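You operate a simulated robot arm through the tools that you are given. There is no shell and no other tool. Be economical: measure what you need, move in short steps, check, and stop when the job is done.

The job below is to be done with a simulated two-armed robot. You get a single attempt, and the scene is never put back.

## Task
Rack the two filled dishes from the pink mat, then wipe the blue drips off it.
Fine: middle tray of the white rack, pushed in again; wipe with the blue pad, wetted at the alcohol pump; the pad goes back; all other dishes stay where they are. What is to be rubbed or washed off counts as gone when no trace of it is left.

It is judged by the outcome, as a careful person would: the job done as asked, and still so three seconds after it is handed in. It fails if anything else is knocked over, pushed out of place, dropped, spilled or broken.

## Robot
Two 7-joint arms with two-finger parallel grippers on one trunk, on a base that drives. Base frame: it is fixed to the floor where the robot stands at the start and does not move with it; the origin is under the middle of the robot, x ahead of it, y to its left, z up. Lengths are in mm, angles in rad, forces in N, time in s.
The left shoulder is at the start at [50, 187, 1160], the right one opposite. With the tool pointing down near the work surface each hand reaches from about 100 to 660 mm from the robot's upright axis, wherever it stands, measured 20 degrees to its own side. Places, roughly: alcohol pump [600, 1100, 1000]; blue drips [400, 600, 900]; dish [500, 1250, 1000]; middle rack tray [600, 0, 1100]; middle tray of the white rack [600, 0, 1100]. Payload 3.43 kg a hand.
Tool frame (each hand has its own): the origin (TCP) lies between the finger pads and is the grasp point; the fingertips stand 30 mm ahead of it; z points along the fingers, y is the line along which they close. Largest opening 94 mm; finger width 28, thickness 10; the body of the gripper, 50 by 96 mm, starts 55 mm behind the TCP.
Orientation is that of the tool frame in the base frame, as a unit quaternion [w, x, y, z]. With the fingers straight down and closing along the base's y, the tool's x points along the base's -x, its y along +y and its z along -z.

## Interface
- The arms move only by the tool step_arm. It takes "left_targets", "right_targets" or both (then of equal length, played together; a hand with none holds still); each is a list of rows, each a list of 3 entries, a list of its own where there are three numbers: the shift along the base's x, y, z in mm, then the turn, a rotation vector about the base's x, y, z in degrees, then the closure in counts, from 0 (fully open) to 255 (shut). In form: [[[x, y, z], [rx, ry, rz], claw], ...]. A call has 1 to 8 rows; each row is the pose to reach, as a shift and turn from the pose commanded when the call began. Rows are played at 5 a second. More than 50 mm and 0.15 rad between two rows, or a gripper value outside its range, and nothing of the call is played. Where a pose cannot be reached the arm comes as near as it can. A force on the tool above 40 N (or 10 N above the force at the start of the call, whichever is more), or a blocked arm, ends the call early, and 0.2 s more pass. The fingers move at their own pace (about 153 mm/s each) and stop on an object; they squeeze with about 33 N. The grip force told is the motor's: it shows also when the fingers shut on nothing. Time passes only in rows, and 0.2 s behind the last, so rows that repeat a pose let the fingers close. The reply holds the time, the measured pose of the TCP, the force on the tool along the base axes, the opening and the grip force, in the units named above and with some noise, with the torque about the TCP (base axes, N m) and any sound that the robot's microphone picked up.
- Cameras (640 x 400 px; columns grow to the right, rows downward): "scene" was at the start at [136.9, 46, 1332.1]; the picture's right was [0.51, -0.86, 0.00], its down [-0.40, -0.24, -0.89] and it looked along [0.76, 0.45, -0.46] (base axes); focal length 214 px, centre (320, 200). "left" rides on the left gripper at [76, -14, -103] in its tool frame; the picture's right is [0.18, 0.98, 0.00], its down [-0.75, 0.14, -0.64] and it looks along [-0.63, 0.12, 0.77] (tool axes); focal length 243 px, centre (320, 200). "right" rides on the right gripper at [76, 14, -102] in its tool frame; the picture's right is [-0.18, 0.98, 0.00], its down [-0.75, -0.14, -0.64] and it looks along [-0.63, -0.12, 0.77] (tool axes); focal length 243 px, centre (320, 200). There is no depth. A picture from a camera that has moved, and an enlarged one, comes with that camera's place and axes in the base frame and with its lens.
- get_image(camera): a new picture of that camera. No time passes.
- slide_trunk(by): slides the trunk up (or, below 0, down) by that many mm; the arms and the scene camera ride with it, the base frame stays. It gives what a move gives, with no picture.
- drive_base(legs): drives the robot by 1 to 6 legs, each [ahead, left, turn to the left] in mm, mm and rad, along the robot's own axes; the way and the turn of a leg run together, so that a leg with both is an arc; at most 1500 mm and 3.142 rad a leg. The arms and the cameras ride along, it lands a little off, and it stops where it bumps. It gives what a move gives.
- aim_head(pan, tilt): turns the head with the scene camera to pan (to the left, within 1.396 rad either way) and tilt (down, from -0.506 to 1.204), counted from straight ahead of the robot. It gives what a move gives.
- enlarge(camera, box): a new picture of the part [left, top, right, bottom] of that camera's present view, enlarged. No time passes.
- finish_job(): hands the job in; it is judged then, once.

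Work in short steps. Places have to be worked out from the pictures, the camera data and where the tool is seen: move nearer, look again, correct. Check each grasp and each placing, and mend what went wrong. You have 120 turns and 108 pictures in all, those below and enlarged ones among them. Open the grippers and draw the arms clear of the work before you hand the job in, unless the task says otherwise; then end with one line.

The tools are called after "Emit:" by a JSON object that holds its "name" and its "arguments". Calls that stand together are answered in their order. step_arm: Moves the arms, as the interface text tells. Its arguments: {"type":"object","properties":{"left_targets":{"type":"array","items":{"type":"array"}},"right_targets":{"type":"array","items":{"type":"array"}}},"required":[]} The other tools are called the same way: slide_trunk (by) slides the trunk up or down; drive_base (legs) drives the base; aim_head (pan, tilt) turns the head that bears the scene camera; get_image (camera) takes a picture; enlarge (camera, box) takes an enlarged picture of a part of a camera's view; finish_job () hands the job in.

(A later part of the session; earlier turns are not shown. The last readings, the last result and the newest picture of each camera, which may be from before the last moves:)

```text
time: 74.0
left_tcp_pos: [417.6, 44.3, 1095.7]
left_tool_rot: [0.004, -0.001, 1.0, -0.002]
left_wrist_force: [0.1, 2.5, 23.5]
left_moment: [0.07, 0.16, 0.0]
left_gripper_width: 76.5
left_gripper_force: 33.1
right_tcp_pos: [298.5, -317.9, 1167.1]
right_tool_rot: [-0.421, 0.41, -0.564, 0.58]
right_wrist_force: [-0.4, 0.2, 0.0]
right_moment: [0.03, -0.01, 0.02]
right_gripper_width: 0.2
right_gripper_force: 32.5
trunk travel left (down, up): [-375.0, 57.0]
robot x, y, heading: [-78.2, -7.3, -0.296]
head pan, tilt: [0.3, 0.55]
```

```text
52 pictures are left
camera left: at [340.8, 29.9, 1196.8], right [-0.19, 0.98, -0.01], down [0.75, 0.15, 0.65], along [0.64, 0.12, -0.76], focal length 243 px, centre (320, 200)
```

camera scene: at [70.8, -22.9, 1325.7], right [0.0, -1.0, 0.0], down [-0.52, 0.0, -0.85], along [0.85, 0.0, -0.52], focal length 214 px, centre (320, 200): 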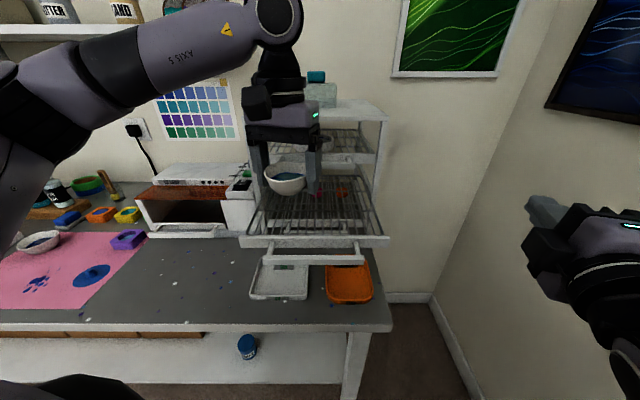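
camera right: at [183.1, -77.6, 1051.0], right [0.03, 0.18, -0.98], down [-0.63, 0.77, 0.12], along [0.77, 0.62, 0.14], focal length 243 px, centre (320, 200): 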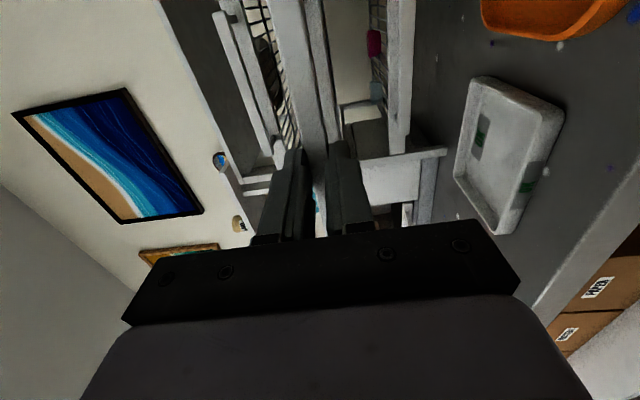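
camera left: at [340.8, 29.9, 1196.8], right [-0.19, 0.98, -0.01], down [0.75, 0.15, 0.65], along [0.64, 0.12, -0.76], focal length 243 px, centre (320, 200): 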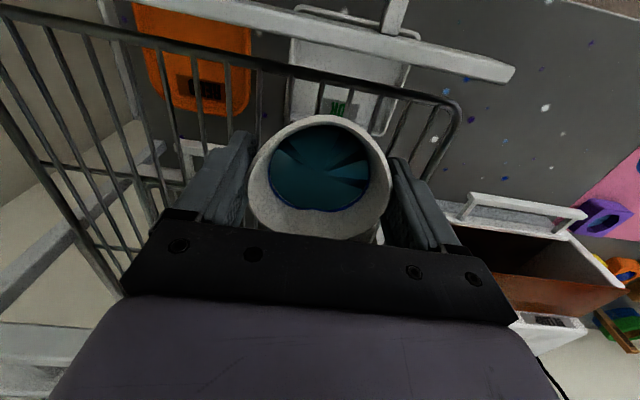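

The dish stands on the wires (contact at TCP 1096.5). I relieve the pressure, open a little, and rise straight up.

Emit:
{"name": "step_arm", "arguments": {"left_targets": [[[0, 0, 4], [0, 0, 0], 255], [[0, 0, 4], [0, 0, 0], 35], [[0, 0, 4], [0, 0, 0], 25], [[0, 0, 4], [0, 0, 0], 22]]}}

Emit:
{"name": "get_image", "arguments": {"camera": "left"}}

```text
time: 75.0
left_tcp_pos: [417.6, 44.0, 1095.6]
left_tool_rot: [0.0, -0.001, 1.0, 0.0]
left_wrist_force: [0.6, 0.2, 0.3]
left_moment: [0.01, 0.0, -0.05]
left_gripper_width: 85.7
left_gripper_force: 0.1
right_tcp_pos: [299.3, -316.4, 1166.0]
right_tool_rot: [-0.419, 0.41, -0.565, 0.58]
right_wrist_force: [-0.3, 0.4, -0.5]
right_moment: [0.0, 0.01, 0.02]
right_gripper_width: 0.1
right_gripper_force: 33.2
trunk travel left (down, up): [-375.0, 57.0]
robot x, y, heading: [-75.1, -3.6, -0.297]
head pan, tilt: [0.3, 0.55]
```

```text
51 pictures are left
camera left: at [342.2, 29.9, 1197.4], right [-0.19, 0.98, 0.0], down [0.75, 0.14, 0.64], along [0.63, 0.12, -0.77], focal length 243 px, centre (320, 200)
```

left: 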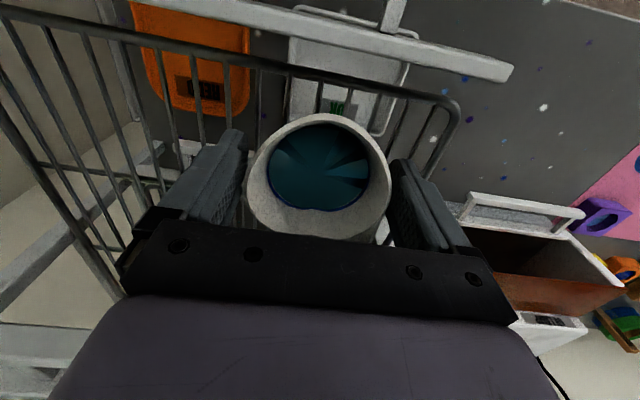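

Released cleanly. I rise and move back clear.

Emit:
{"name": "step_arm", "arguments": {"left_targets": [[[0, 0, 10], [0, 0, 0], 22], [[0, 0, 25], [0, 0, 0], 22], [[-3, 0, 45], [0, 0, 0], 22], [[-20, 0, 70], [0, 0, 0], 22], [[-40, 0, 95], [0, 0, 0], 22], [[-60, 10, 115], [0, 0, 0], 0]]}}

Emit:
{"name": "enlarge", "arguments": {"camera": "scene", "box": [230, 90, 410, 270]}}

```text
time: 76.4
left_tcp_pos: [356.8, 57.3, 1211.6]
left_tool_rot: [0.001, -0.001, 1.0, -0.001]
left_wrist_force: [0.2, -1.5, -0.8]
left_moment: [0.04, -0.01, 0.0]
left_gripper_width: 93.8
left_gripper_force: 0.1
right_tcp_pos: [299.5, -317.8, 1166.4]
right_tool_rot: [-0.42, 0.411, -0.565, 0.58]
right_wrist_force: [0.4, 0.6, 0.2]
right_moment: [0.02, 0.02, -0.06]
right_gripper_width: 0.0
right_gripper_force: 33.1
trunk travel left (down, up): [-375.0, 57.0]
robot x, y, heading: [-76.8, -6.0, -0.294]
head pan, tilt: [0.3, 0.55]
```

```text
2.22 times, centred on (320, 180) of scene
camera zoom: at [69.3, -22.6, 1325.9], right [0.0, -1.0, 0.0], down [-0.52, 0.0, -0.85], along [0.85, 0.0, -0.52], focal length 477 px, centre (320, 244)
```

zoom: 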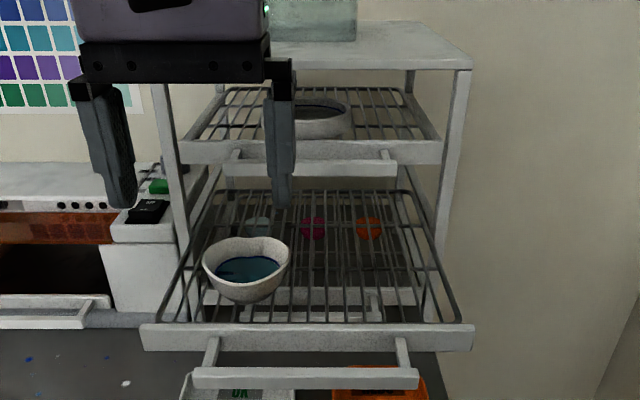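

Dish A stands well on the tray. Keeping this heading, I back off and drive to dish B.

Emit:
{"name": "drive_base", "arguments": {"legs": [[-200, 0, 0], [-174, 572, 0], [228, 69, 0]]}}

Emit:
{"name": "aim_head", "arguments": {"pan": 0.5, "tilt": 0.75}}

Emit:
{"name": "get_image", "arguments": {"camera": "scene"}}

Emit:
{"name": "get_image", "arguments": {"camera": "left"}}

```text
time: 82.4
left_tcp_pos: [400.3, 720.6, 1212.3]
left_tool_rot: [0.0, -0.006, 1.0, -0.001]
left_wrist_force: [-0.2, -0.1, -1.2]
left_moment: [-0.04, -0.03, 0.0]
left_gripper_width: 94.0
left_gripper_force: 0.1
right_tcp_pos: [345.0, 348.1, 1165.5]
right_tool_rot: [-0.422, 0.414, -0.562, 0.578]
right_wrist_force: [-0.3, 0.7, -1.0]
right_moment: [-0.02, 0.0, -0.01]
right_gripper_width: 0.0
right_gripper_force: 33.2
trunk travel left (down, up): [-375.0, 57.0]
robot x, y, heading: [-36.4, 657.1, -0.29]
head pan, tilt: [0.3, 0.55]
```

```text
time: 83.1
left_tcp_pos: [397.4, 720.8, 1211.7]
left_tool_rot: [0.001, -0.006, 1.0, 0.0]
left_wrist_force: [0.9, -0.1, -0.3]
left_moment: [0.0, 0.0, 0.02]
left_gripper_width: 93.9
left_gripper_force: 0.0
right_tcp_pos: [344.0, 346.8, 1167.6]
right_tool_rot: [-0.423, 0.413, -0.563, 0.578]
right_wrist_force: [-0.3, 0.3, -0.4]
right_moment: [0.03, 0.01, 0.02]
right_gripper_width: 0.0
right_gripper_force: 33.4
trunk travel left (down, up): [-375.0, 57.0]
robot x, y, heading: [-32.1, 656.1, -0.282]
head pan, tilt: [0.499, 0.75]
```

```text
49 pictures are left
camera scene: at [102.9, 655.1, 1308.5], right [0.21, -0.98, 0.0], down [-0.67, -0.14, -0.73], along [0.72, 0.15, -0.68], focal length 214 px, centre (320, 200)
```

scene: 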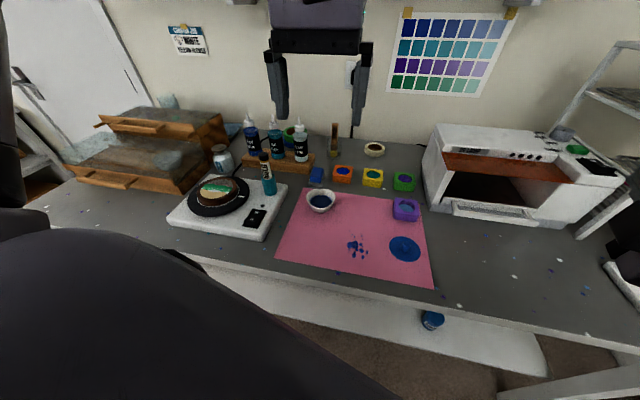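

```text
48 pictures are left
camera left: at [323.1, 706.5, 1312.4], right [-0.2, 0.98, 0.0], down [0.75, 0.15, 0.64], along [0.63, 0.13, -0.77], focal length 243 px, centre (320, 200)
```

left: 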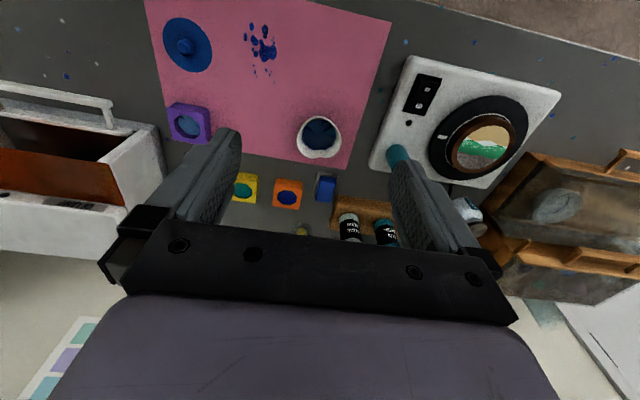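

Dish B at about [505,740]. I bring the hand above and down to just over its rim.

Emit:
{"name": "step_arm", "arguments": {"left_targets": [[[30, 5, -20], [0, 0, 0], 0], [[60, 10, -45], [0, 0, 0], 0], [[90, 15, -75], [0, 0, 0], 0], [[107, 19, -110], [0, 0, 0], 0], [[107, 19, -145], [0, 0, 0], 0], [[107, 19, -180], [0, 0, 0], 0], [[107, 19, -215], [0, 0, 0], 0], [[107, 19, -235], [0, 0, 0], 0]]}}

Emit:
{"name": "get_image", "arguments": {"camera": "left"}}

```text
time: 84.9
left_tcp_pos: [507.6, 740.1, 974.1]
left_tool_rot: [0.001, -0.006, 1.0, 0.0]
left_wrist_force: [-0.1, -0.5, 0.9]
left_moment: [0.02, 0.0, -0.03]
left_gripper_width: 94.1
left_gripper_force: 0.1
right_tcp_pos: [344.6, 348.1, 1166.4]
right_tool_rot: [-0.422, 0.413, -0.564, 0.578]
right_wrist_force: [-0.4, 0.6, 0.1]
right_moment: [-0.05, 0.04, 0.01]
right_gripper_width: 0.0
right_gripper_force: 33.3
trunk travel left (down, up): [-375.0, 57.0]
robot x, y, heading: [-33.9, 654.7, -0.281]
head pan, tilt: [0.499, 0.75]
```

```text
47 pictures are left
camera left: at [430.8, 725.4, 1075.5], right [-0.2, 0.98, 0.0], down [0.75, 0.15, 0.64], along [0.63, 0.13, -0.77], focal length 243 px, centre (320, 200)
```

left: 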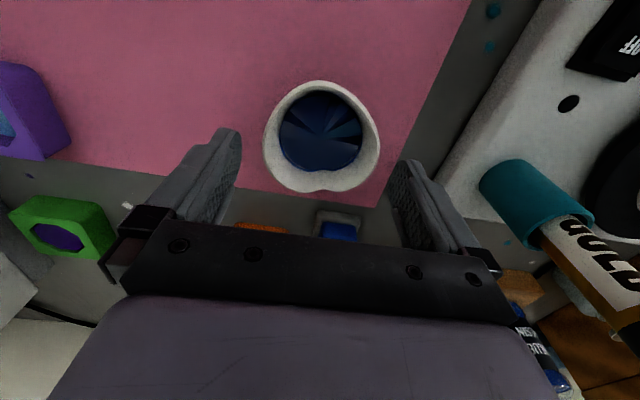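

Centre about [503,741.5]. I correct, descend, and grip.

Emit:
{"name": "step_arm", "arguments": {"left_targets": [[[-4, 1, -15], [0, 0, 0], 0], [[-4, 1, -30], [0, 0, 0], 0], [[-4, 1, -42], [0, 0, 0], 0], [[-4, 1, -42], [0, 0, 0], 0], [[-4, 1, -42], [0, 0, 0], 20], [[-4, 1, -42], [0, 0, 0], 60], [[-4, 1, -42], [0, 0, 0], 255], [[-4, 1, -42], [0, 0, 0], 255]]}}

Emit:
{"name": "get_image", "arguments": {"camera": "left"}}

```text
time: 86.7
left_tcp_pos: [501.3, 740.8, 934.2]
left_tool_rot: [0.001, -0.006, 1.0, -0.001]
left_wrist_force: [-0.4, -0.3, 0.8]
left_moment: [0.01, -0.05, -0.01]
left_gripper_width: 77.6
left_gripper_force: 33.0
right_tcp_pos: [344.8, 347.5, 1166.7]
right_tool_rot: [-0.423, 0.414, -0.563, 0.577]
right_wrist_force: [-0.3, 0.5, 0.9]
right_moment: [-0.01, -0.02, -0.02]
right_gripper_width: 0.0
right_gripper_force: 33.2
trunk travel left (down, up): [-375.0, 57.0]
robot x, y, heading: [-35.6, 655.0, -0.29]
head pan, tilt: [0.499, 0.75]
```

```text
46 pictures are left
camera left: at [425.7, 726.4, 1035.0], right [-0.2, 0.98, 0.0], down [0.75, 0.15, 0.64], along [0.63, 0.13, -0.77], focal length 243 px, centre (320, 200)
```

left: 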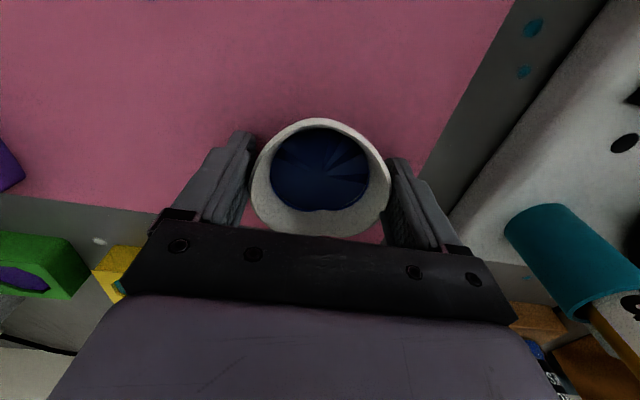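

Gripped at 77.6 mm. I lift slowly straight up.

Emit:
{"name": "step_arm", "arguments": {"left_targets": [[[0, 0, 6], [0, 0, 0], 255], [[0, 0, 15], [0, 0, 0], 255], [[0, 0, 28], [0, 0, 0], 255], [[0, 0, 45], [0, 0, 0], 255], [[0, 0, 65], [0, 0, 0], 255], [[0, 0, 85], [0, 0, 0], 255], [[0, 0, 105], [0, 0, 0], 255], [[0, 0, 125], [0, 0, 0], 255]]}}

Emit:
{"name": "get_image", "arguments": {"camera": "left"}}

Emit:
{"name": "step_arm", "arguments": {"left_targets": [[[-5, 0, 20], [0, 0, 0], 255], [[-20, -5, 40], [0, 0, 0], 255], [[-40, -10, 60], [0, 0, 0], 255], [[-60, -15, 80], [0, 0, 0], 255], [[-80, -18, 95], [0, 0, 0], 255], [[-95, -20, 105], [0, 0, 0], 255], [[-103, -20, 110], [0, 0, 0], 255]]}}

```text
time: 88.5
left_tcp_pos: [501.0, 742.3, 1058.5]
left_tool_rot: [0.001, -0.006, 1.0, 0.0]
left_wrist_force: [0.2, -0.1, -0.9]
left_moment: [-0.01, 0.0, -0.03]
left_gripper_width: 77.6
left_gripper_force: 33.3
right_tcp_pos: [343.6, 347.4, 1166.2]
right_tool_rot: [-0.423, 0.414, -0.563, 0.578]
right_wrist_force: [-0.2, 0.0, 1.2]
right_moment: [-0.01, 0.0, 0.01]
right_gripper_width: 0.1
right_gripper_force: 33.2
trunk travel left (down, up): [-375.0, 57.0]
robot x, y, heading: [-31.5, 655.4, -0.287]
head pan, tilt: [0.499, 0.75]
```

```text
45 pictures are left
camera left: at [424.9, 726.5, 1160.0], right [-0.2, 0.98, 0.0], down [0.75, 0.15, 0.64], along [0.63, 0.13, -0.77], focal length 243 px, centre (320, 200)
```

left: 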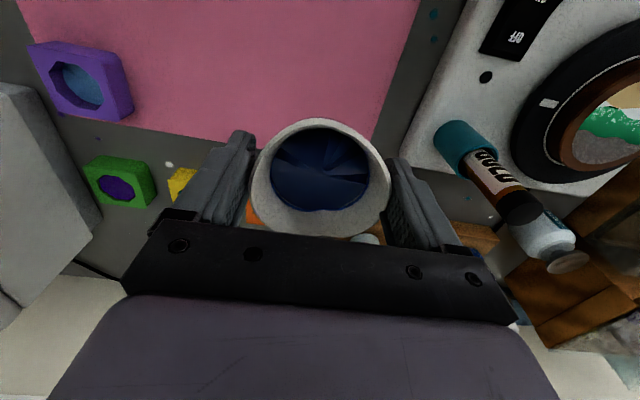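

```text
time: 90.1
left_tcp_pos: [398.5, 720.8, 1169.1]
left_tool_rot: [0.001, -0.006, 1.0, 0.0]
left_wrist_force: [0.0, 0.9, -0.7]
left_moment: [-0.02, 0.03, -0.01]
left_gripper_width: 77.6
left_gripper_force: 32.3
right_tcp_pos: [345.2, 347.9, 1166.8]
right_tool_rot: [-0.422, 0.414, -0.563, 0.577]
right_wrist_force: [0.6, 0.6, -0.3]
right_moment: [0.02, 0.0, 0.01]
right_gripper_width: 0.2
right_gripper_force: 33.5
trunk travel left (down, up): [-375.0, 57.0]
robot x, y, heading: [-34.8, 657.3, -0.282]
head pan, tilt: [0.499, 0.75]
```

Dish B held level. I drive back, right past the rack, and turn a bit more right so the left hand comes to the tray's right half.

Emit:
{"name": "drive_base", "arguments": {"legs": [[-200, 0, 0], [210, -717, 0], [0, 0, -0.215]]}}

Emit:
{"name": "aim_head", "arguments": {"pan": 0.5, "tilt": 0.55}}

```text
time: 96.1
left_tcp_pos: [216.4, -49.8, 1168.9]
left_tool_rot: [0.0, 0.1, 0.995, 0.0]
left_wrist_force: [-0.3, -0.4, -0.5]
left_moment: [0.01, 0.04, 0.0]
left_gripper_width: 77.4
left_gripper_force: 33.7
right_tcp_pos: [84.3, -403.3, 1165.6]
right_tool_rot: [-0.359, 0.352, -0.603, 0.619]
right_wrist_force: [-0.5, -0.7, 0.4]
right_moment: [-0.03, -0.01, 0.02]
right_gripper_width: 0.2
right_gripper_force: 33.4
trunk travel left (down, up): [-375.0, 57.0]
robot x, y, heading: [-220.3, -25.4, -0.494]
head pan, tilt: [0.499, 0.75]
```

```text
time: 96.8
left_tcp_pos: [216.8, -49.7, 1168.4]
left_tool_rot: [0.0, 0.099, 0.995, -0.001]
left_wrist_force: [-0.1, -0.2, -1.1]
left_moment: [-0.01, 0.0, 0.03]
left_gripper_width: 77.5
left_gripper_force: 32.9
right_tcp_pos: [85.4, -403.9, 1165.8]
right_tool_rot: [-0.359, 0.352, -0.604, 0.619]
right_wrist_force: [-0.1, -0.4, -0.5]
right_moment: [0.01, 0.02, 0.04]
right_gripper_width: 0.2
right_gripper_force: 33.4
trunk travel left (down, up): [-375.0, 57.0]
robot x, y, heading: [-224.7, -22.9, -0.497]
head pan, tilt: [0.499, 0.55]
```

Now forward so the dish comes to about [372,-64], and straighten the hand.

Emit:
{"name": "drive_base", "arguments": {"legs": [[143, 62, 0]]}}

Emit:
{"name": "step_arm", "arguments": {"left_targets": [[[0, 0, 0], [0, 0, 6], 255], [[0, 0, 0], [0, 0, 11.5], 255], [[0, 0, -15], [0, 0, 11.5], 255], [[0, 0, -30], [0, 0, 11.5], 255]]}}

Emit:
{"name": "enlarge", "arguments": {"camera": "scene", "box": [220, 90, 420, 280]}}

Emit:
{"name": "get_image", "arguments": {"camera": "left"}}

```text
time: 98.2
left_tcp_pos: [373.1, -64.1, 1168.8]
left_tool_rot: [0.0, 0.099, 0.995, -0.001]
left_wrist_force: [1.4, -0.1, -0.5]
left_moment: [-0.03, -0.01, 0.01]
left_gripper_width: 77.3
left_gripper_force: 33.1
right_tcp_pos: [240.3, -418.0, 1164.4]
right_tool_rot: [-0.358, 0.352, -0.604, 0.619]
right_wrist_force: [-0.1, -0.7, 0.1]
right_moment: [0.04, 0.03, -0.03]
right_gripper_width: 0.0
right_gripper_force: 33.3
trunk travel left (down, up): [-375.0, 57.0]
robot x, y, heading: [-65.8, -37.0, -0.497]
head pan, tilt: [0.499, 0.55]
```

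```text
time: 99.2
left_tcp_pos: [372.5, -64.7, 1138.4]
left_tool_rot: [0.001, 0.0, 1.0, -0.001]
left_wrist_force: [-0.4, -0.5, -1.0]
left_moment: [0.03, 0.01, 0.03]
left_gripper_width: 77.4
left_gripper_force: 33.1
right_tcp_pos: [239.1, -417.7, 1166.4]
right_tool_rot: [-0.359, 0.352, -0.603, 0.619]
right_wrist_force: [-0.4, -0.9, -1.0]
right_moment: [0.01, 0.01, 0.03]
right_gripper_width: 0.0
right_gripper_force: 33.8
trunk travel left (down, up): [-375.0, 57.0]
robot x, y, heading: [-64.1, -39.0, -0.501]
head pan, tilt: [0.499, 0.55]
```

```text
2.11 times, centred on (320, 185) of scene
camera zoom: at [76.3, -65.2, 1325.8], right [0.0, -1.0, 0.0], down [-0.52, 0.0, -0.85], along [0.85, 0.0, -0.52], focal length 452 px, centre (320, 232)
```

zoom: 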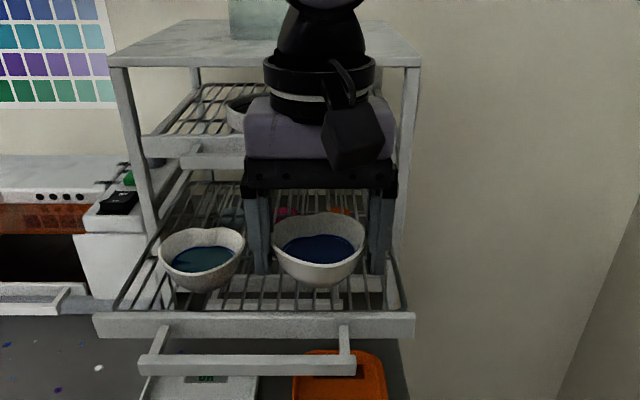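

```text
43 pictures are left
camera left: at [296.1, -78.1, 1239.5], right [-0.19, 0.98, 0.0], down [0.75, 0.14, 0.64], along [0.63, 0.12, -0.77], focal length 243 px, centre (320, 200)
```

left: 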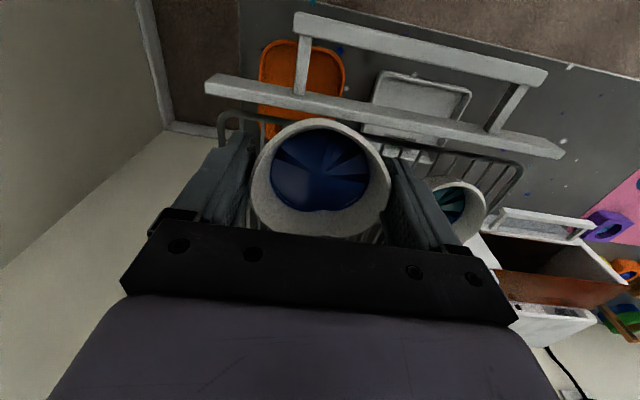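

Good alignment. I move in to [418,-60] and lower close to the grid.

Emit:
{"name": "step_arm", "arguments": {"left_targets": [[[15, 2, 0], [0, 0, 0], 255], [[30, 4, -4], [0, 0, 0], 255], [[45, 4, -8], [0, 0, 0], 255], [[45, 4, -16], [0, 0, 0], 255], [[45, 4, -24], [0, 0, 0], 255], [[45, 4, -31], [0, 0, 0], 255], [[45, 4, -36], [0, 0, 0], 255]]}}

Emit:
{"name": "step_arm", "arguments": {"left_targets": [[[0, 0, -2], [0, 0, 0], 255], [[0, 0, -3], [0, 0, 0], 255]]}}

```text
time: 100.8
left_tcp_pos: [418.0, -59.2, 1102.8]
left_tool_rot: [0.0, 0.0, 1.0, 0.0]
left_wrist_force: [0.3, -0.2, -1.4]
left_moment: [0.05, -0.01, -0.02]
left_gripper_width: 77.5
left_gripper_force: 33.1
right_tcp_pos: [240.9, -416.3, 1167.3]
right_tool_rot: [-0.359, 0.351, -0.603, 0.62]
right_wrist_force: [-0.7, 0.4, 0.4]
right_moment: [0.05, -0.01, -0.04]
right_gripper_width: 0.0
right_gripper_force: 32.6
trunk travel left (down, up): [-375.0, 57.0]
robot x, y, heading: [-67.0, -34.5, -0.503]
head pan, tilt: [0.499, 0.55]
```

```text
time: 101.4
left_tcp_pos: [416.6, -60.2, 1099.9]
left_tool_rot: [0.001, -0.001, 1.0, -0.001]
left_wrist_force: [-0.3, 0.5, -1.4]
left_moment: [-0.01, -0.01, -0.04]
left_gripper_width: 77.3
left_gripper_force: 33.0
right_tcp_pos: [240.6, -417.6, 1167.0]
right_tool_rot: [-0.359, 0.352, -0.603, 0.62]
right_wrist_force: [-0.1, 0.2, 0.5]
right_moment: [0.01, -0.03, 0.0]
right_gripper_width: 0.0
right_gripper_force: 33.1
trunk travel left (down, up): [-375.0, 57.0]
robot x, y, heading: [-63.7, -35.9, -0.499]
head pan, tilt: [0.499, 0.55]
```

Emit:
{"name": "step_arm", "arguments": {"left_targets": [[[0, 0, -1], [0, 0, 0], 255], [[0, 0, -2], [0, 0, 0], 255]]}}

```text
time: 102.0
left_tcp_pos: [416.9, -60.1, 1097.4]
left_tool_rot: [0.001, -0.001, 1.0, -0.001]
left_wrist_force: [-0.5, -0.7, 1.5]
left_moment: [0.07, 0.02, 0.0]
left_gripper_width: 77.3
left_gripper_force: 32.9
right_tcp_pos: [240.6, -417.6, 1167.7]
right_tool_rot: [-0.359, 0.351, -0.604, 0.619]
right_wrist_force: [0.1, 0.0, -0.6]
right_moment: [0.0, 0.02, 0.01]
right_gripper_width: 0.1
right_gripper_force: 32.9
trunk travel left (down, up): [-375.0, 57.0]
robot x, y, heading: [-62.4, -36.8, -0.496]
head pan, tilt: [0.499, 0.55]
```

Contact is just starting (force +1.5 against −1). I lower 1 mm more and open partly.

Emit:
{"name": "step_arm", "arguments": {"left_targets": [[[0, 0, -1], [0, 0, 0], 255], [[0, 0, -1], [0, 0, 0], 255], [[0, 0, -1], [0, 0, 0], 35], [[0, 0, -1], [0, 0, 0], 25], [[0, 0, -1], [0, 0, 0], 22]]}}

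Emit:
{"name": "get_image", "arguments": {"camera": "left"}}

```text
time: 103.2
left_tcp_pos: [418.2, -59.9, 1096.9]
left_tool_rot: [0.001, 0.0, 1.0, 0.0]
left_wrist_force: [-0.6, -0.1, -0.5]
left_moment: [0.0, 0.0, 0.01]
left_gripper_width: 86.2
left_gripper_force: 0.1
right_tcp_pos: [240.4, -417.2, 1167.6]
right_tool_rot: [-0.359, 0.351, -0.604, 0.619]
right_wrist_force: [-0.2, 0.1, -0.6]
right_moment: [-0.03, 0.02, -0.01]
right_gripper_width: 0.0
right_gripper_force: 32.9
trunk travel left (down, up): [-375.0, 57.0]
robot x, y, heading: [-65.0, -36.3, -0.499]
head pan, tilt: [0.499, 0.55]
```

```text
42 pictures are left
camera left: at [341.9, -74.1, 1198.3], right [-0.18, 0.98, 0.0], down [0.75, 0.14, 0.64], along [0.63, 0.12, -0.77], focal length 243 px, centre (320, 200)
```

left: 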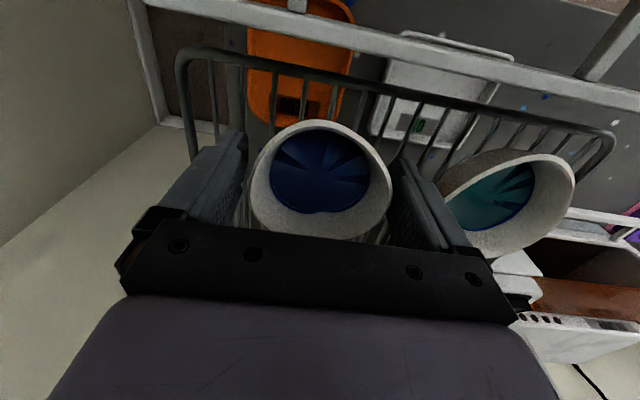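

Released. I rise straight up and back.

Emit:
{"name": "step_arm", "arguments": {"left_targets": [[[0, 0, 10], [0, 0, 0], 22], [[0, 0, 25], [0, 0, 0], 22], [[-3, 0, 45], [0, 0, 0], 22], [[-20, 0, 70], [0, 0, 0], 22], [[-40, 0, 95], [0, 0, 0], 22], [[-60, 0, 115], [0, 0, 0], 0], [[-80, 0, 125], [0, 0, 0], 0]]}}

Emit:
{"name": "enlarge", "arguments": {"camera": "scene", "box": [220, 90, 420, 280]}}

```text
time: 104.8
left_tcp_pos: [336.9, -58.2, 1223.2]
left_tool_rot: [0.002, 0.001, 1.0, 0.0]
left_wrist_force: [0.1, -0.3, 0.1]
left_moment: [0.0, -0.01, 0.01]
left_gripper_width: 94.1
left_gripper_force: 0.3
right_tcp_pos: [239.6, -417.6, 1166.3]
right_tool_rot: [-0.359, 0.352, -0.603, 0.619]
right_wrist_force: [-1.0, -0.2, -0.5]
right_moment: [-0.03, -0.03, 0.02]
right_gripper_width: 0.2
right_gripper_force: 32.6
trunk travel left (down, up): [-375.0, 57.0]
robot x, y, heading: [-64.8, -38.2, -0.499]
head pan, tilt: [0.499, 0.55]
```

```text
2.11 times, centred on (320, 185) of scene
camera zoom: at [75.8, -65.2, 1325.9], right [0.0, -1.0, 0.0], down [-0.52, 0.0, -0.85], along [0.85, 0.0, -0.52], focal length 452 px, centre (320, 232)
```

zoom: 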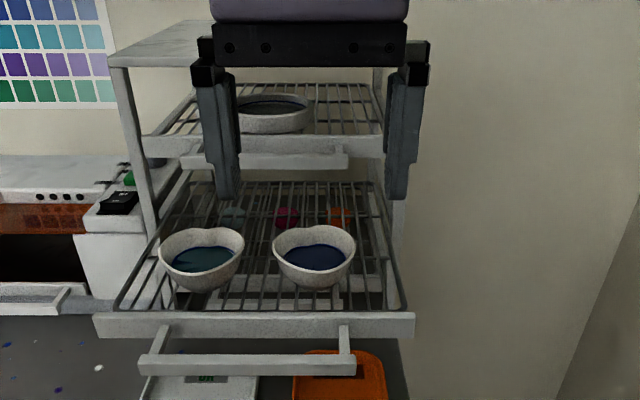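

Both dishes stand level on the middle tray. I back off, straighten the heading, and align the right hand with the tray's handle.

Emit:
{"name": "drive_base", "arguments": {"legs": [[-180, 0, 0], [0, 0, 0.499], [0, 136, 0]]}}

Emit:
{"name": "step_arm", "arguments": {"right_targets": [[[-10, 0, -25], [0, 0, 0], 133], [[-20, 0, -50], [0, 0, 0], 133], [[-30, 0, -75], [0, 0, 0], 133], [[-30, 0, -99], [0, 0, 0], 133]]}}

Emit:
{"name": "aim_head", "arguments": {"pan": -0.3, "tilt": 0.55}}

Emit:
{"name": "get_image", "arguments": {"camera": "scene"}}

Emit:
{"name": "get_image", "arguments": {"camera": "right"}}

```text
time: 108.7
left_tcp_pos: [141.0, 359.2, 1222.1]
left_tool_rot: [0.001, -0.249, 0.969, -0.001]
left_wrist_force: [0.1, 0.7, -0.1]
left_moment: [-0.03, 0.0, 0.02]
left_gripper_width: 94.0
left_gripper_force: 0.0
right_tcp_pos: [227.1, -0.9, 1166.2]
right_tool_rot: [-0.501, 0.49, -0.497, 0.511]
right_wrist_force: [0.6, -0.1, 0.6]
right_moment: [-0.01, 0.01, -0.04]
right_gripper_width: 0.0
right_gripper_force: 32.6
trunk travel left (down, up): [-375.0, 57.0]
robot x, y, heading: [-221.9, 184.8, 0.0]
head pan, tilt: [0.499, 0.55]
```

```text
time: 109.7
left_tcp_pos: [141.5, 359.6, 1222.4]
left_tool_rot: [0.001, -0.249, 0.968, -0.001]
left_wrist_force: [0.5, -0.2, 0.2]
left_moment: [-0.01, 0.02, 0.01]
left_gripper_width: 94.0
left_gripper_force: 0.1
right_tcp_pos: [202.2, -0.1, 1066.3]
right_tool_rot: [-0.502, 0.49, -0.496, 0.511]
right_wrist_force: [-0.2, -0.1, 0.6]
right_moment: [-0.02, 0.0, 0.05]
right_gripper_width: 44.9
right_gripper_force: 0.1
right hand out of reach, approached as far as the arm can: row 1, 2, 3, 4
trunk travel left (down, up): [-375.0, 57.0]
robot x, y, heading: [-224.7, 187.1, 0.004]
head pan, tilt: [0.499, 0.55]
```

```text
time: 110.8
left_tcp_pos: [141.3, 359.1, 1222.2]
left_tool_rot: [0.001, -0.248, 0.969, -0.001]
left_wrist_force: [0.6, 1.2, 0.4]
left_moment: [0.01, 0.01, 0.0]
left_gripper_width: 94.3
left_gripper_force: 0.1
right_tcp_pos: [201.9, 0.5, 1066.0]
right_tool_rot: [-0.502, 0.49, -0.497, 0.511]
right_wrist_force: [-0.7, 0.4, 0.0]
right_moment: [0.02, 0.05, -0.01]
right_gripper_width: 44.9
right_gripper_force: 0.1
trunk travel left (down, up): [-375.0, 57.0]
robot x, y, heading: [-220.9, 187.8, -0.001]
head pan, tilt: [-0.3, 0.55]
```

```text
40 pictures are left
camera scene: at [-78.3, 159.3, 1325.9], right [-0.29, -0.96, 0.0], down [-0.5, 0.15, -0.85], along [0.82, -0.25, -0.52], focal length 214 px, centre (320, 200)
```

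scene: 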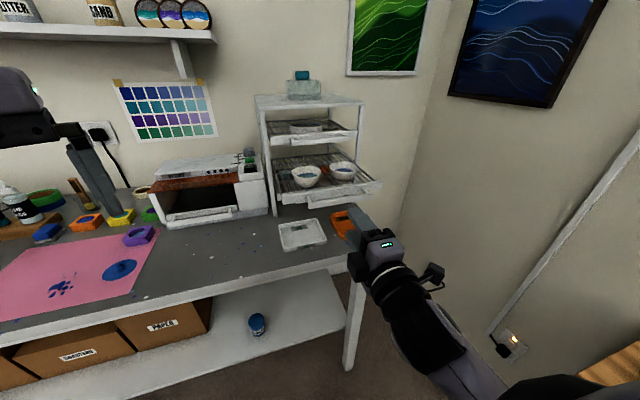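

```text
39 pictures are left
camera right: at [99.6, -73.5, 1050.0], right [0.03, 0.18, -0.98], down [-0.63, 0.76, 0.12], along [0.77, 0.62, 0.14], focal length 243 px, centre (320, 200)
```

right: 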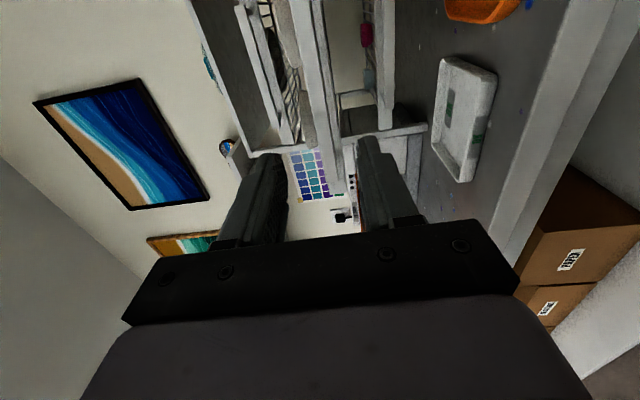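

The bar lies between the fingers. I drive ahead 85 mm so the fingers straddle it and grip.

Emit:
{"name": "drive_base", "arguments": {"legs": [[84, -4, 0]]}}

Emit:
{"name": "step_arm", "arguments": {"right_targets": [[[0, 0, -1], [0, 0, 0], 133], [[0, 0, -1], [0, 0, 0], 255], [[0, 0, -1], [0, 0, 0], 255], [[0, 0, -1], [0, 0, 0], 255]]}}

Emit:
{"name": "get_image", "arguments": {"camera": "scene"}}

```text
time: 111.9
left_tcp_pos: [225.0, 353.9, 1222.7]
left_tool_rot: [0.0, -0.248, 0.969, 0.0]
left_wrist_force: [0.7, -0.1, 0.9]
left_moment: [-0.01, 0.03, 0.03]
left_gripper_width: 94.3
left_gripper_force: 0.1
right_tcp_pos: [287.2, -3.0, 1065.1]
right_tool_rot: [-0.502, 0.49, -0.498, 0.51]
right_wrist_force: [-1.1, -0.8, -0.7]
right_moment: [-0.01, -0.01, -0.03]
right_gripper_width: 44.6
right_gripper_force: 0.2
trunk travel left (down, up): [-375.0, 57.0]
robot x, y, heading: [-138.2, 182.0, 0.0]
head pan, tilt: [-0.3, 0.55]
```

```text
time: 112.9
left_tcp_pos: [224.2, 355.8, 1223.2]
left_tool_rot: [0.001, -0.248, 0.969, 0.0]
left_wrist_force: [-0.1, 0.4, -0.5]
left_moment: [0.01, -0.01, 0.02]
left_gripper_width: 94.3
left_gripper_force: 0.1
right_tcp_pos: [284.8, -4.4, 1067.2]
right_tool_rot: [-0.504, 0.488, -0.496, 0.512]
right_wrist_force: [0.6, -2.0, 15.4]
right_moment: [1.03, -0.01, 0.23]
right_gripper_width: 13.5
right_gripper_force: 45.3
trunk travel left (down, up): [-375.0, 57.0]
robot x, y, heading: [-138.0, 181.2, 0.005]
head pan, tilt: [-0.3, 0.55]
```

```text
38 pictures are left
camera scene: at [4.1, 155.6, 1326.2], right [-0.29, -0.96, 0.0], down [-0.5, 0.15, -0.85], along [0.82, -0.25, -0.52], focal length 214 px, centre (320, 200)
```

scene: 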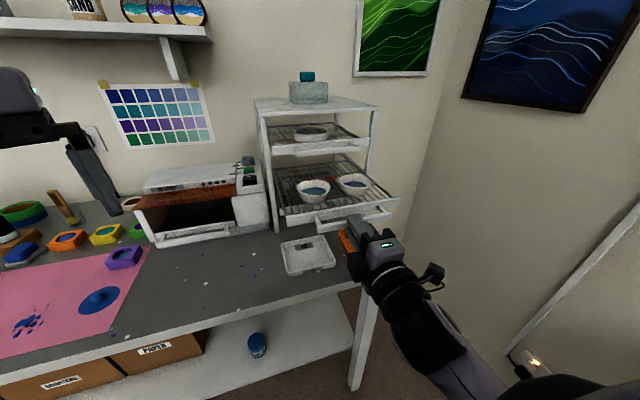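

Gripped. I push the tray in with the arm first, slowly.

Emit:
{"name": "step_arm", "arguments": {"right_targets": [[[4, 0, 2], [0, 0, 0], 255], [[13, 0, 2], [0, 0, 0], 255], [[23, 0, 2], [0, 0, 0], 255], [[33, 0, 2], [0, 0, 0], 255], [[44, 0, 2], [0, 0, 0], 255], [[55, 0, 2], [0, 0, 0], 255], [[66, 0, 2], [0, 0, 0], 255], [[75, 0, 2], [0, 0, 0], 255]]}}

Emit:
{"name": "get_image", "arguments": {"camera": "scene"}}

```text
time: 114.7
left_tcp_pos: [223.9, 356.0, 1223.3]
left_tool_rot: [0.001, -0.249, 0.969, -0.001]
left_wrist_force: [0.4, -0.1, -0.5]
left_moment: [0.0, 0.02, 0.0]
left_gripper_width: 93.7
left_gripper_force: 0.1
right_tcp_pos: [360.7, -3.3, 1067.4]
right_tool_rot: [-0.502, 0.491, -0.497, 0.51]
right_wrist_force: [0.7, 3.5, 9.0]
right_moment: [1.22, 0.27, -0.74]
right_gripper_width: 13.3
right_gripper_force: 44.8
trunk travel left (down, up): [-375.0, 57.0]
robot x, y, heading: [-137.2, 179.6, 0.008]
head pan, tilt: [-0.3, 0.55]
```

```text
37 pictures are left
camera scene: at [4.6, 156.0, 1325.9], right [-0.29, -0.96, 0.0], down [-0.5, 0.15, -0.85], along [0.82, -0.25, -0.52], focal length 214 px, centre (320, 200)
```

scene: 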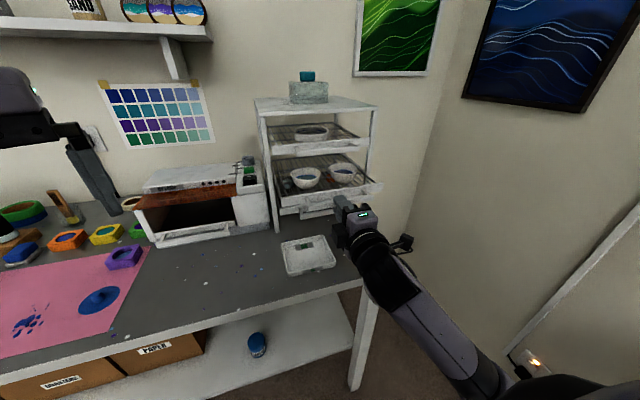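

The dishes ride along steadily. I push the next 80 mm by driving the base slowly forward.

Emit:
{"name": "drive_base", "arguments": {"legs": [[40, 0, 0]]}}

Emit:
{"name": "drive_base", "arguments": {"legs": [[38, 0, 0]]}}

Emit:
{"name": "get_image", "arguments": {"camera": "scene"}}

```text
time: 115.5
left_tcp_pos: [265.6, 356.4, 1223.5]
left_tool_rot: [0.001, -0.248, 0.969, -0.001]
left_wrist_force: [0.9, -1.1, 0.0]
left_moment: [0.01, 0.02, -0.02]
left_gripper_width: 93.9
left_gripper_force: 0.1
right_tcp_pos: [401.0, -3.6, 1068.5]
right_tool_rot: [-0.502, 0.49, -0.497, 0.511]
right_wrist_force: [0.3, 2.2, 7.7]
right_moment: [1.24, 0.24, 0.41]
right_gripper_width: 13.7
right_gripper_force: 45.3
trunk travel left (down, up): [-375.0, 57.0]
robot x, y, heading: [-101.0, 182.4, 0.002]
head pan, tilt: [-0.3, 0.55]
```

```text
time: 116.4
left_tcp_pos: [301.8, 354.3, 1223.2]
left_tool_rot: [0.001, -0.248, 0.969, -0.001]
left_wrist_force: [-0.7, -0.5, -0.8]
left_moment: [0.0, 0.02, -0.01]
left_gripper_width: 93.7
left_gripper_force: 0.2
right_tcp_pos: [439.2, -3.7, 1067.3]
right_tool_rot: [-0.502, 0.49, -0.497, 0.51]
right_wrist_force: [0.7, -1.0, 3.6]
right_moment: [0.73, 0.32, -0.2]
right_gripper_width: 13.5
right_gripper_force: 45.2
trunk travel left (down, up): [-375.0, 57.0]
robot x, y, heading: [-59.0, 181.6, 0.001]
head pan, tilt: [-0.3, 0.55]
```

```text
36 pictures are left
camera scene: at [82.9, 155.6, 1325.8], right [-0.29, -0.96, 0.0], down [-0.5, 0.15, -0.85], along [0.82, -0.25, -0.52], focal length 214 px, centre (320, 200)
```

scene: 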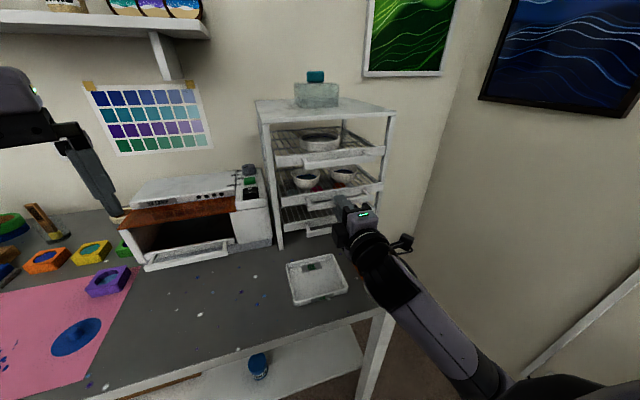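

Only about 16 mm remain to the original position (TCP x≈455). I push it with the arm.

Emit:
{"name": "step_arm", "arguments": {"right_targets": [[[5, 0, 0], [0, 0, 0], 255], [[10, 0, 0], [0, 0, 0], 255], [[14, 0, 0], [0, 0, 0], 255], [[17, 0, 0], [0, 0, 0], 255]]}}

Emit:
{"name": "enlarge", "arguments": {"camera": "scene", "box": [240, 100, 420, 260]}}

```text
time: 117.4
left_tcp_pos: [303.0, 356.0, 1223.8]
left_tool_rot: [0.001, -0.249, 0.969, 0.0]
left_wrist_force: [0.1, -0.8, -0.5]
left_moment: [0.01, 0.0, 0.02]
left_gripper_width: 94.2
left_gripper_force: 0.1
right_tcp_pos: [456.2, -4.2, 1067.6]
right_tool_rot: [-0.502, 0.491, -0.497, 0.509]
right_wrist_force: [-0.6, 2.7, -4.6]
right_moment: [0.22, 0.46, -0.42]
right_gripper_width: 14.0
right_gripper_force: 45.5
trunk travel left (down, up): [-375.0, 57.0]
robot x, y, heading: [-63.2, 184.1, 0.008]
head pan, tilt: [-0.3, 0.55]
```

```text
2.50 times, centred on (330, 180) of scene
camera zoom: at [82.8, 156.0, 1325.8], right [-0.29, -0.96, 0.0], down [-0.5, 0.15, -0.85], along [0.82, -0.25, -0.52], focal length 536 px, centre (295, 250)
```

zoom: 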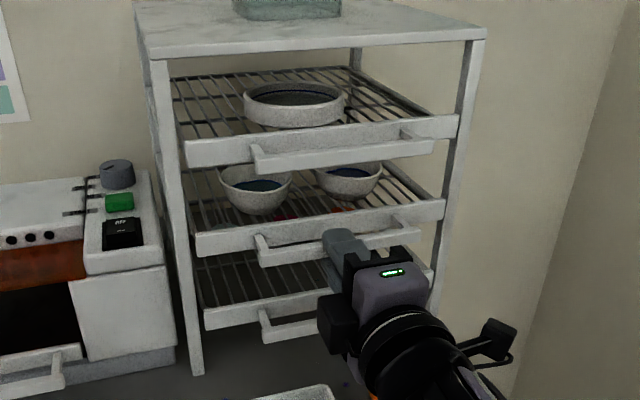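

Aligned with the other trays, but no end stop felt; I nudge 4 mm more to be sure it is fully in, then release.

Emit:
{"name": "step_arm", "arguments": {"right_targets": [[[2, 0, 0], [0, 0, 0], 255], [[4, 0, 0], [0, 0, 0], 255]]}}

Emit:
{"name": "step_arm", "arguments": {"right_targets": [[[0, 0, 0], [0, 0, 0], 133], [[0, 0, 0], [0, 0, 0], 133], [[0, 0, 0], [0, 0, 0], 133]]}}

Emit:
{"name": "drive_base", "arguments": {"legs": [[-180, 0, 0]]}}

Emit:
{"name": "enlarge", "arguments": {"camera": "scene", "box": [220, 80, 400, 240]}}

```text
time: 118.0
left_tcp_pos: [297.6, 356.8, 1224.4]
left_tool_rot: [0.002, -0.249, 0.969, 0.0]
left_wrist_force: [0.1, -0.3, -0.6]
left_moment: [-0.01, -0.02, 0.02]
left_gripper_width: 94.0
left_gripper_force: 0.1
right_tcp_pos: [456.4, -3.3, 1067.8]
right_tool_rot: [-0.502, 0.49, -0.498, 0.51]
right_wrist_force: [-27.3, -0.5, -11.1]
right_moment: [0.09, 0.65, -0.26]
right_gripper_width: 13.5
right_gripper_force: 45.0
trunk travel left (down, up): [-375.0, 57.0]
robot x, y, heading: [-62.1, 183.5, -0.001]
head pan, tilt: [-0.3, 0.55]
```

```text
time: 118.8
left_tcp_pos: [301.8, 355.9, 1223.3]
left_tool_rot: [0.001, -0.249, 0.968, 0.0]
left_wrist_force: [-0.6, -0.3, 0.0]
left_moment: [0.0, 0.0, -0.02]
left_gripper_width: 94.0
left_gripper_force: 0.2
right_tcp_pos: [459.4, -3.1, 1068.4]
right_tool_rot: [-0.502, 0.49, -0.497, 0.51]
right_wrist_force: [0.6, 0.5, -0.2]
right_moment: [-0.05, 0.04, 0.02]
right_gripper_width: 44.7
right_gripper_force: 0.0
trunk travel left (down, up): [-375.0, 57.0]
robot x, y, heading: [-63.6, 181.7, 0.003]
head pan, tilt: [-0.3, 0.55]
```

```text
time: 120.3
left_tcp_pos: [122.7, 355.1, 1222.9]
left_tool_rot: [0.001, -0.249, 0.969, -0.001]
left_wrist_force: [-0.7, 0.6, -0.2]
left_moment: [-0.01, -0.02, 0.02]
left_gripper_width: 94.0
left_gripper_force: 0.0
right_tcp_pos: [280.6, -3.8, 1068.5]
right_tool_rot: [-0.503, 0.49, -0.497, 0.51]
right_wrist_force: [-0.7, -0.7, 0.7]
right_moment: [0.01, 0.01, 0.01]
right_gripper_width: 44.8
right_gripper_force: 0.0
trunk travel left (down, up): [-375.0, 57.0]
robot x, y, heading: [-236.7, 183.8, -0.002]
head pan, tilt: [-0.3, 0.55]
```

```text
2.50 times, centred on (310, 160) of scene
camera zoom: at [-97.4, 155.1, 1326.0], right [-0.29, -0.96, 0.0], down [-0.5, 0.15, -0.85], along [0.82, -0.25, -0.52], focal length 536 px, centre (345, 300)
```

zoom: 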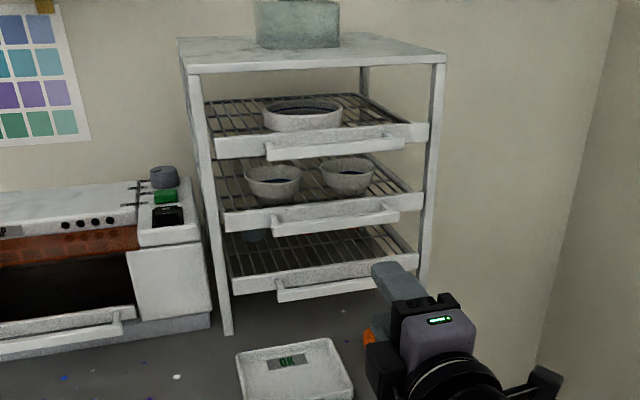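

The tray is fully in (stop felt) with both dishes upright. Now I park the right hand higher, square up the left hand, and drive to the blue pad.

Emit:
{"name": "step_arm", "arguments": {"right_targets": [[[-15, 0, 25], [0, 0, 0], 200], [[-30, 0, 50], [0, 0, 0], 255], [[-45, 0, 75], [0, 0, 0], 255], [[-67, 0, 100], [0, 0, 0], 255]], "left_targets": [[[0, 0, 0], [0, 0, -7.2], 0], [[0, 0, 0], [0, 0, -14.4], 0], [[0, 0, 0], [0, 0, -21.6], 0], [[0, 0, 0], [0, 0, -28.8], 0]]}}

Emit:
{"name": "drive_base", "arguments": {"legs": [[0, 400, 0], [237, 0, 0]]}}

Emit:
{"name": "aim_head", "arguments": {"pan": 0.35, "tilt": 0.7}}

Emit:
{"name": "enlarge", "arguments": {"camera": "scene", "box": [200, 120, 420, 280]}}

```text
time: 121.3
left_tcp_pos: [121.2, 354.8, 1223.7]
left_tool_rot: [0.001, 0.002, 1.0, -0.001]
left_wrist_force: [-0.2, -0.7, 0.2]
left_moment: [-0.04, 0.02, 0.01]
left_gripper_width: 94.0
left_gripper_force: 0.1
right_tcp_pos: [213.3, -3.5, 1168.1]
right_tool_rot: [-0.502, 0.491, -0.498, 0.51]
right_wrist_force: [0.7, 0.2, 0.2]
right_moment: [-0.02, 0.01, -0.01]
right_gripper_width: 0.0
right_gripper_force: 33.1
trunk travel left (down, up): [-375.0, 57.0]
robot x, y, heading: [-235.5, 180.6, 0.002]
head pan, tilt: [-0.3, 0.55]
```

```text
time: 125.2
left_tcp_pos: [358.6, 754.1, 1222.2]
left_tool_rot: [0.001, 0.001, 1.0, 0.0]
left_wrist_force: [0.5, -0.1, 0.3]
left_moment: [0.0, 0.02, -0.02]
left_gripper_width: 94.0
left_gripper_force: 0.1
right_tcp_pos: [447.6, 394.2, 1166.9]
right_tool_rot: [-0.503, 0.49, -0.497, 0.51]
right_wrist_force: [0.7, -0.4, -1.1]
right_moment: [0.05, -0.03, 0.01]
right_gripper_width: 0.0
right_gripper_force: 33.4
trunk travel left (down, up): [-375.0, 57.0]
robot x, y, heading: [-7.1, 580.6, 0.001]
head pan, tilt: [-0.3, 0.55]
```

```text
time: 126.2
left_tcp_pos: [356.8, 753.9, 1223.9]
left_tool_rot: [0.0, 0.0, 1.0, -0.001]
left_wrist_force: [0.6, 1.0, -0.8]
left_moment: [0.02, 0.0, -0.01]
left_gripper_width: 93.8
left_gripper_force: 0.1
right_tcp_pos: [448.0, 393.8, 1167.3]
right_tool_rot: [-0.502, 0.49, -0.498, 0.51]
right_wrist_force: [0.0, -0.2, -0.3]
right_moment: [0.0, 0.0, 0.0]
right_gripper_width: 0.0
right_gripper_force: 33.0
trunk travel left (down, up): [-375.0, 57.0]
robot x, y, heading: [-5.5, 579.1, 0.001]
head pan, tilt: [0.351, 0.7]
```

```text
2.50 times, centred on (310, 200) of scene
camera zoom: at [131.4, 609.2, 1312.7], right [0.35, -0.94, 0.0], down [-0.6, -0.22, -0.77], along [0.72, 0.26, -0.64], focal length 536 px, centre (345, 200)
```

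zoom: 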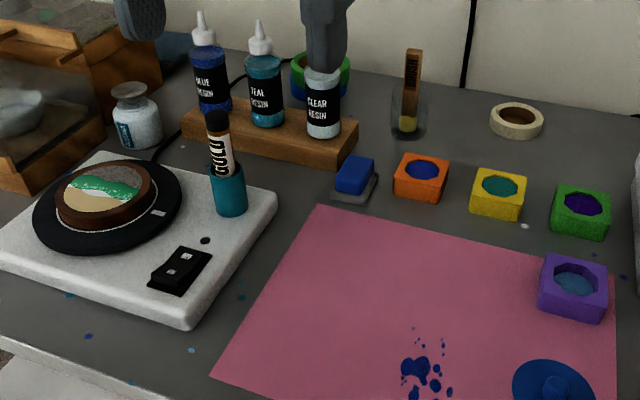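

Pad at about [618,777] beside the wooden block. I bring the left hand above it with reduced opening.

Emit:
{"name": "step_arm", "arguments": {"left_targets": [[[33, 3, -10], [0, 0, 0], 65], [[66, 6, -25], [0, 0, 0], 65], [[99, 9, -45], [0, 0, 0], 65], [[132, 12, -70], [0, 0, 0], 65], [[165, 15, -95], [0, 0, 0], 65], [[198, 18, -120], [0, 0, 0], 65], [[231, 21, -145], [0, 0, 0], 65], [[255, 23, -170], [0, 0, 0], 65]]}}

Emit:
{"name": "get_image", "arguments": {"camera": "left"}}

Emit:
{"name": "enlarge", "arguments": {"camera": "scene", "box": [250, 110, 410, 230]}}

```text
time: 128.0
left_tcp_pos: [529.7, 829.4, 1057.0]
left_tool_rot: [0.002, 0.001, 1.0, -0.001]
left_wrist_force: [-0.9, 0.9, -0.2]
left_moment: [0.0, 0.0, -0.01]
left_gripper_width: 69.8
left_gripper_force: 0.0
left hand out of reach, approached as far as the arm can: row 3, 4, 5, 6, 7, 8
right_tcp_pos: [446.9, 394.7, 1167.8]
right_tool_rot: [-0.503, 0.489, -0.497, 0.511]
right_wrist_force: [0.5, -0.2, -0.1]
right_moment: [0.02, -0.01, 0.01]
right_gripper_width: 0.2
right_gripper_force: 33.5
trunk travel left (down, up): [-375.0, 57.0]
robot x, y, heading: [-8.3, 576.9, 0.003]
head pan, tilt: [0.351, 0.7]
```

```text
32 pictures are left
camera left: at [453.4, 815.8, 1157.8], right [-0.18, 0.98, 0.0], down [0.75, 0.14, 0.64], along [0.63, 0.12, -0.77], focal length 243 px, centre (320, 200)
```

left: 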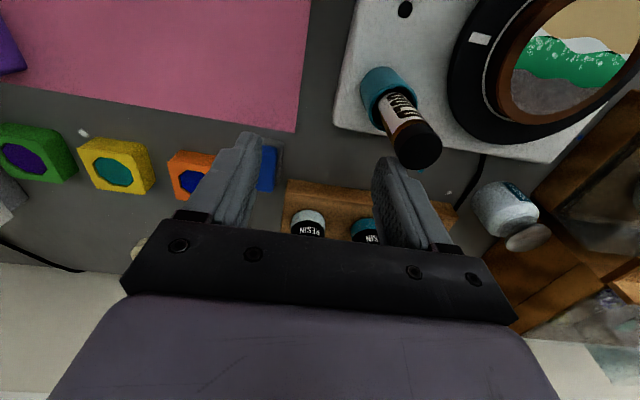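

```text
3.33 times, centred on (330, 170) of scene
camera zoom: at [131.6, 609.4, 1312.7], right [0.35, -0.94, 0.0], down [-0.6, -0.22, -0.76], along [0.72, 0.27, -0.64], focal length 715 px, centre (287, 300)
```

zoom: 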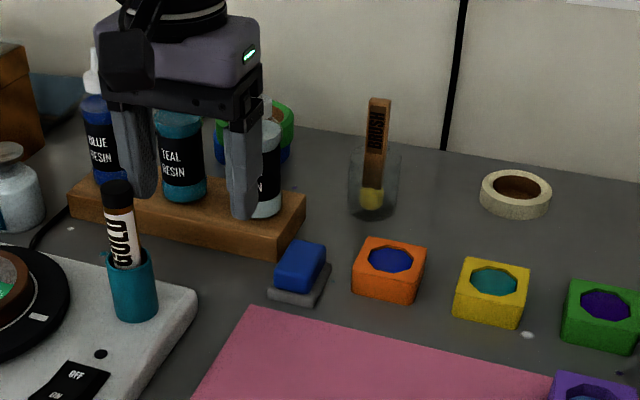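

Out of reach from this stance. I raise and draw in the hand, then turn the robot to the right so the left shoulder is nearer the pad.

Emit:
{"name": "step_arm", "arguments": {"left_targets": [[[-20, -5, 35], [0, 0, 0], 65], [[-50, -20, 70], [0, 0, 0], 65], [[-85, -35, 100], [0, 0, 0], 65], [[-120, -50, 120], [0, 0, 0], 65], [[-150, -60, 130], [0, 0, 0], 65]]}}

Emit:
{"name": "drive_base", "arguments": {"legs": [[-80, 75, 0], [0, 0, -0.6], [64, 44, 0]]}}

```text
time: 129.2
left_tcp_pos: [377.4, 767.9, 1188.2]
left_tool_rot: [0.0, 0.0, 1.0, 0.0]
left_wrist_force: [-0.5, -0.8, 0.5]
left_moment: [0.01, -0.01, 0.01]
left_gripper_width: 70.3
left_gripper_force: 0.0
right_tcp_pos: [446.4, 393.9, 1167.8]
right_tool_rot: [-0.503, 0.489, -0.497, 0.511]
right_wrist_force: [0.1, 0.2, 0.4]
right_moment: [0.03, 0.02, -0.01]
right_gripper_width: 0.0
right_gripper_force: 32.7
trunk travel left (down, up): [-375.0, 57.0]
robot x, y, heading: [-9.4, 580.1, 0.008]
head pan, tilt: [0.351, 0.7]
```

```text
time: 132.7
left_tcp_pos: [414.2, 593.9, 1187.6]
left_tool_rot: [0.001, 0.295, 0.955, 0.0]
left_wrist_force: [0.0, 0.5, 0.1]
left_moment: [-0.01, 0.04, 0.0]
left_gripper_width: 70.0
left_gripper_force: 0.0
right_tcp_pos: [261.5, 245.8, 1168.0]
right_tool_rot: [-0.33, 0.321, -0.619, 0.636]
right_wrist_force: [0.7, -0.5, -0.2]
right_moment: [-0.01, -0.01, -0.06]
right_gripper_width: 0.0
right_gripper_force: 33.4
trunk travel left (down, up): [-375.0, 57.0]
robot x, y, heading: [-13.7, 653.8, -0.594]
head pan, tilt: [0.351, 0.7]
```

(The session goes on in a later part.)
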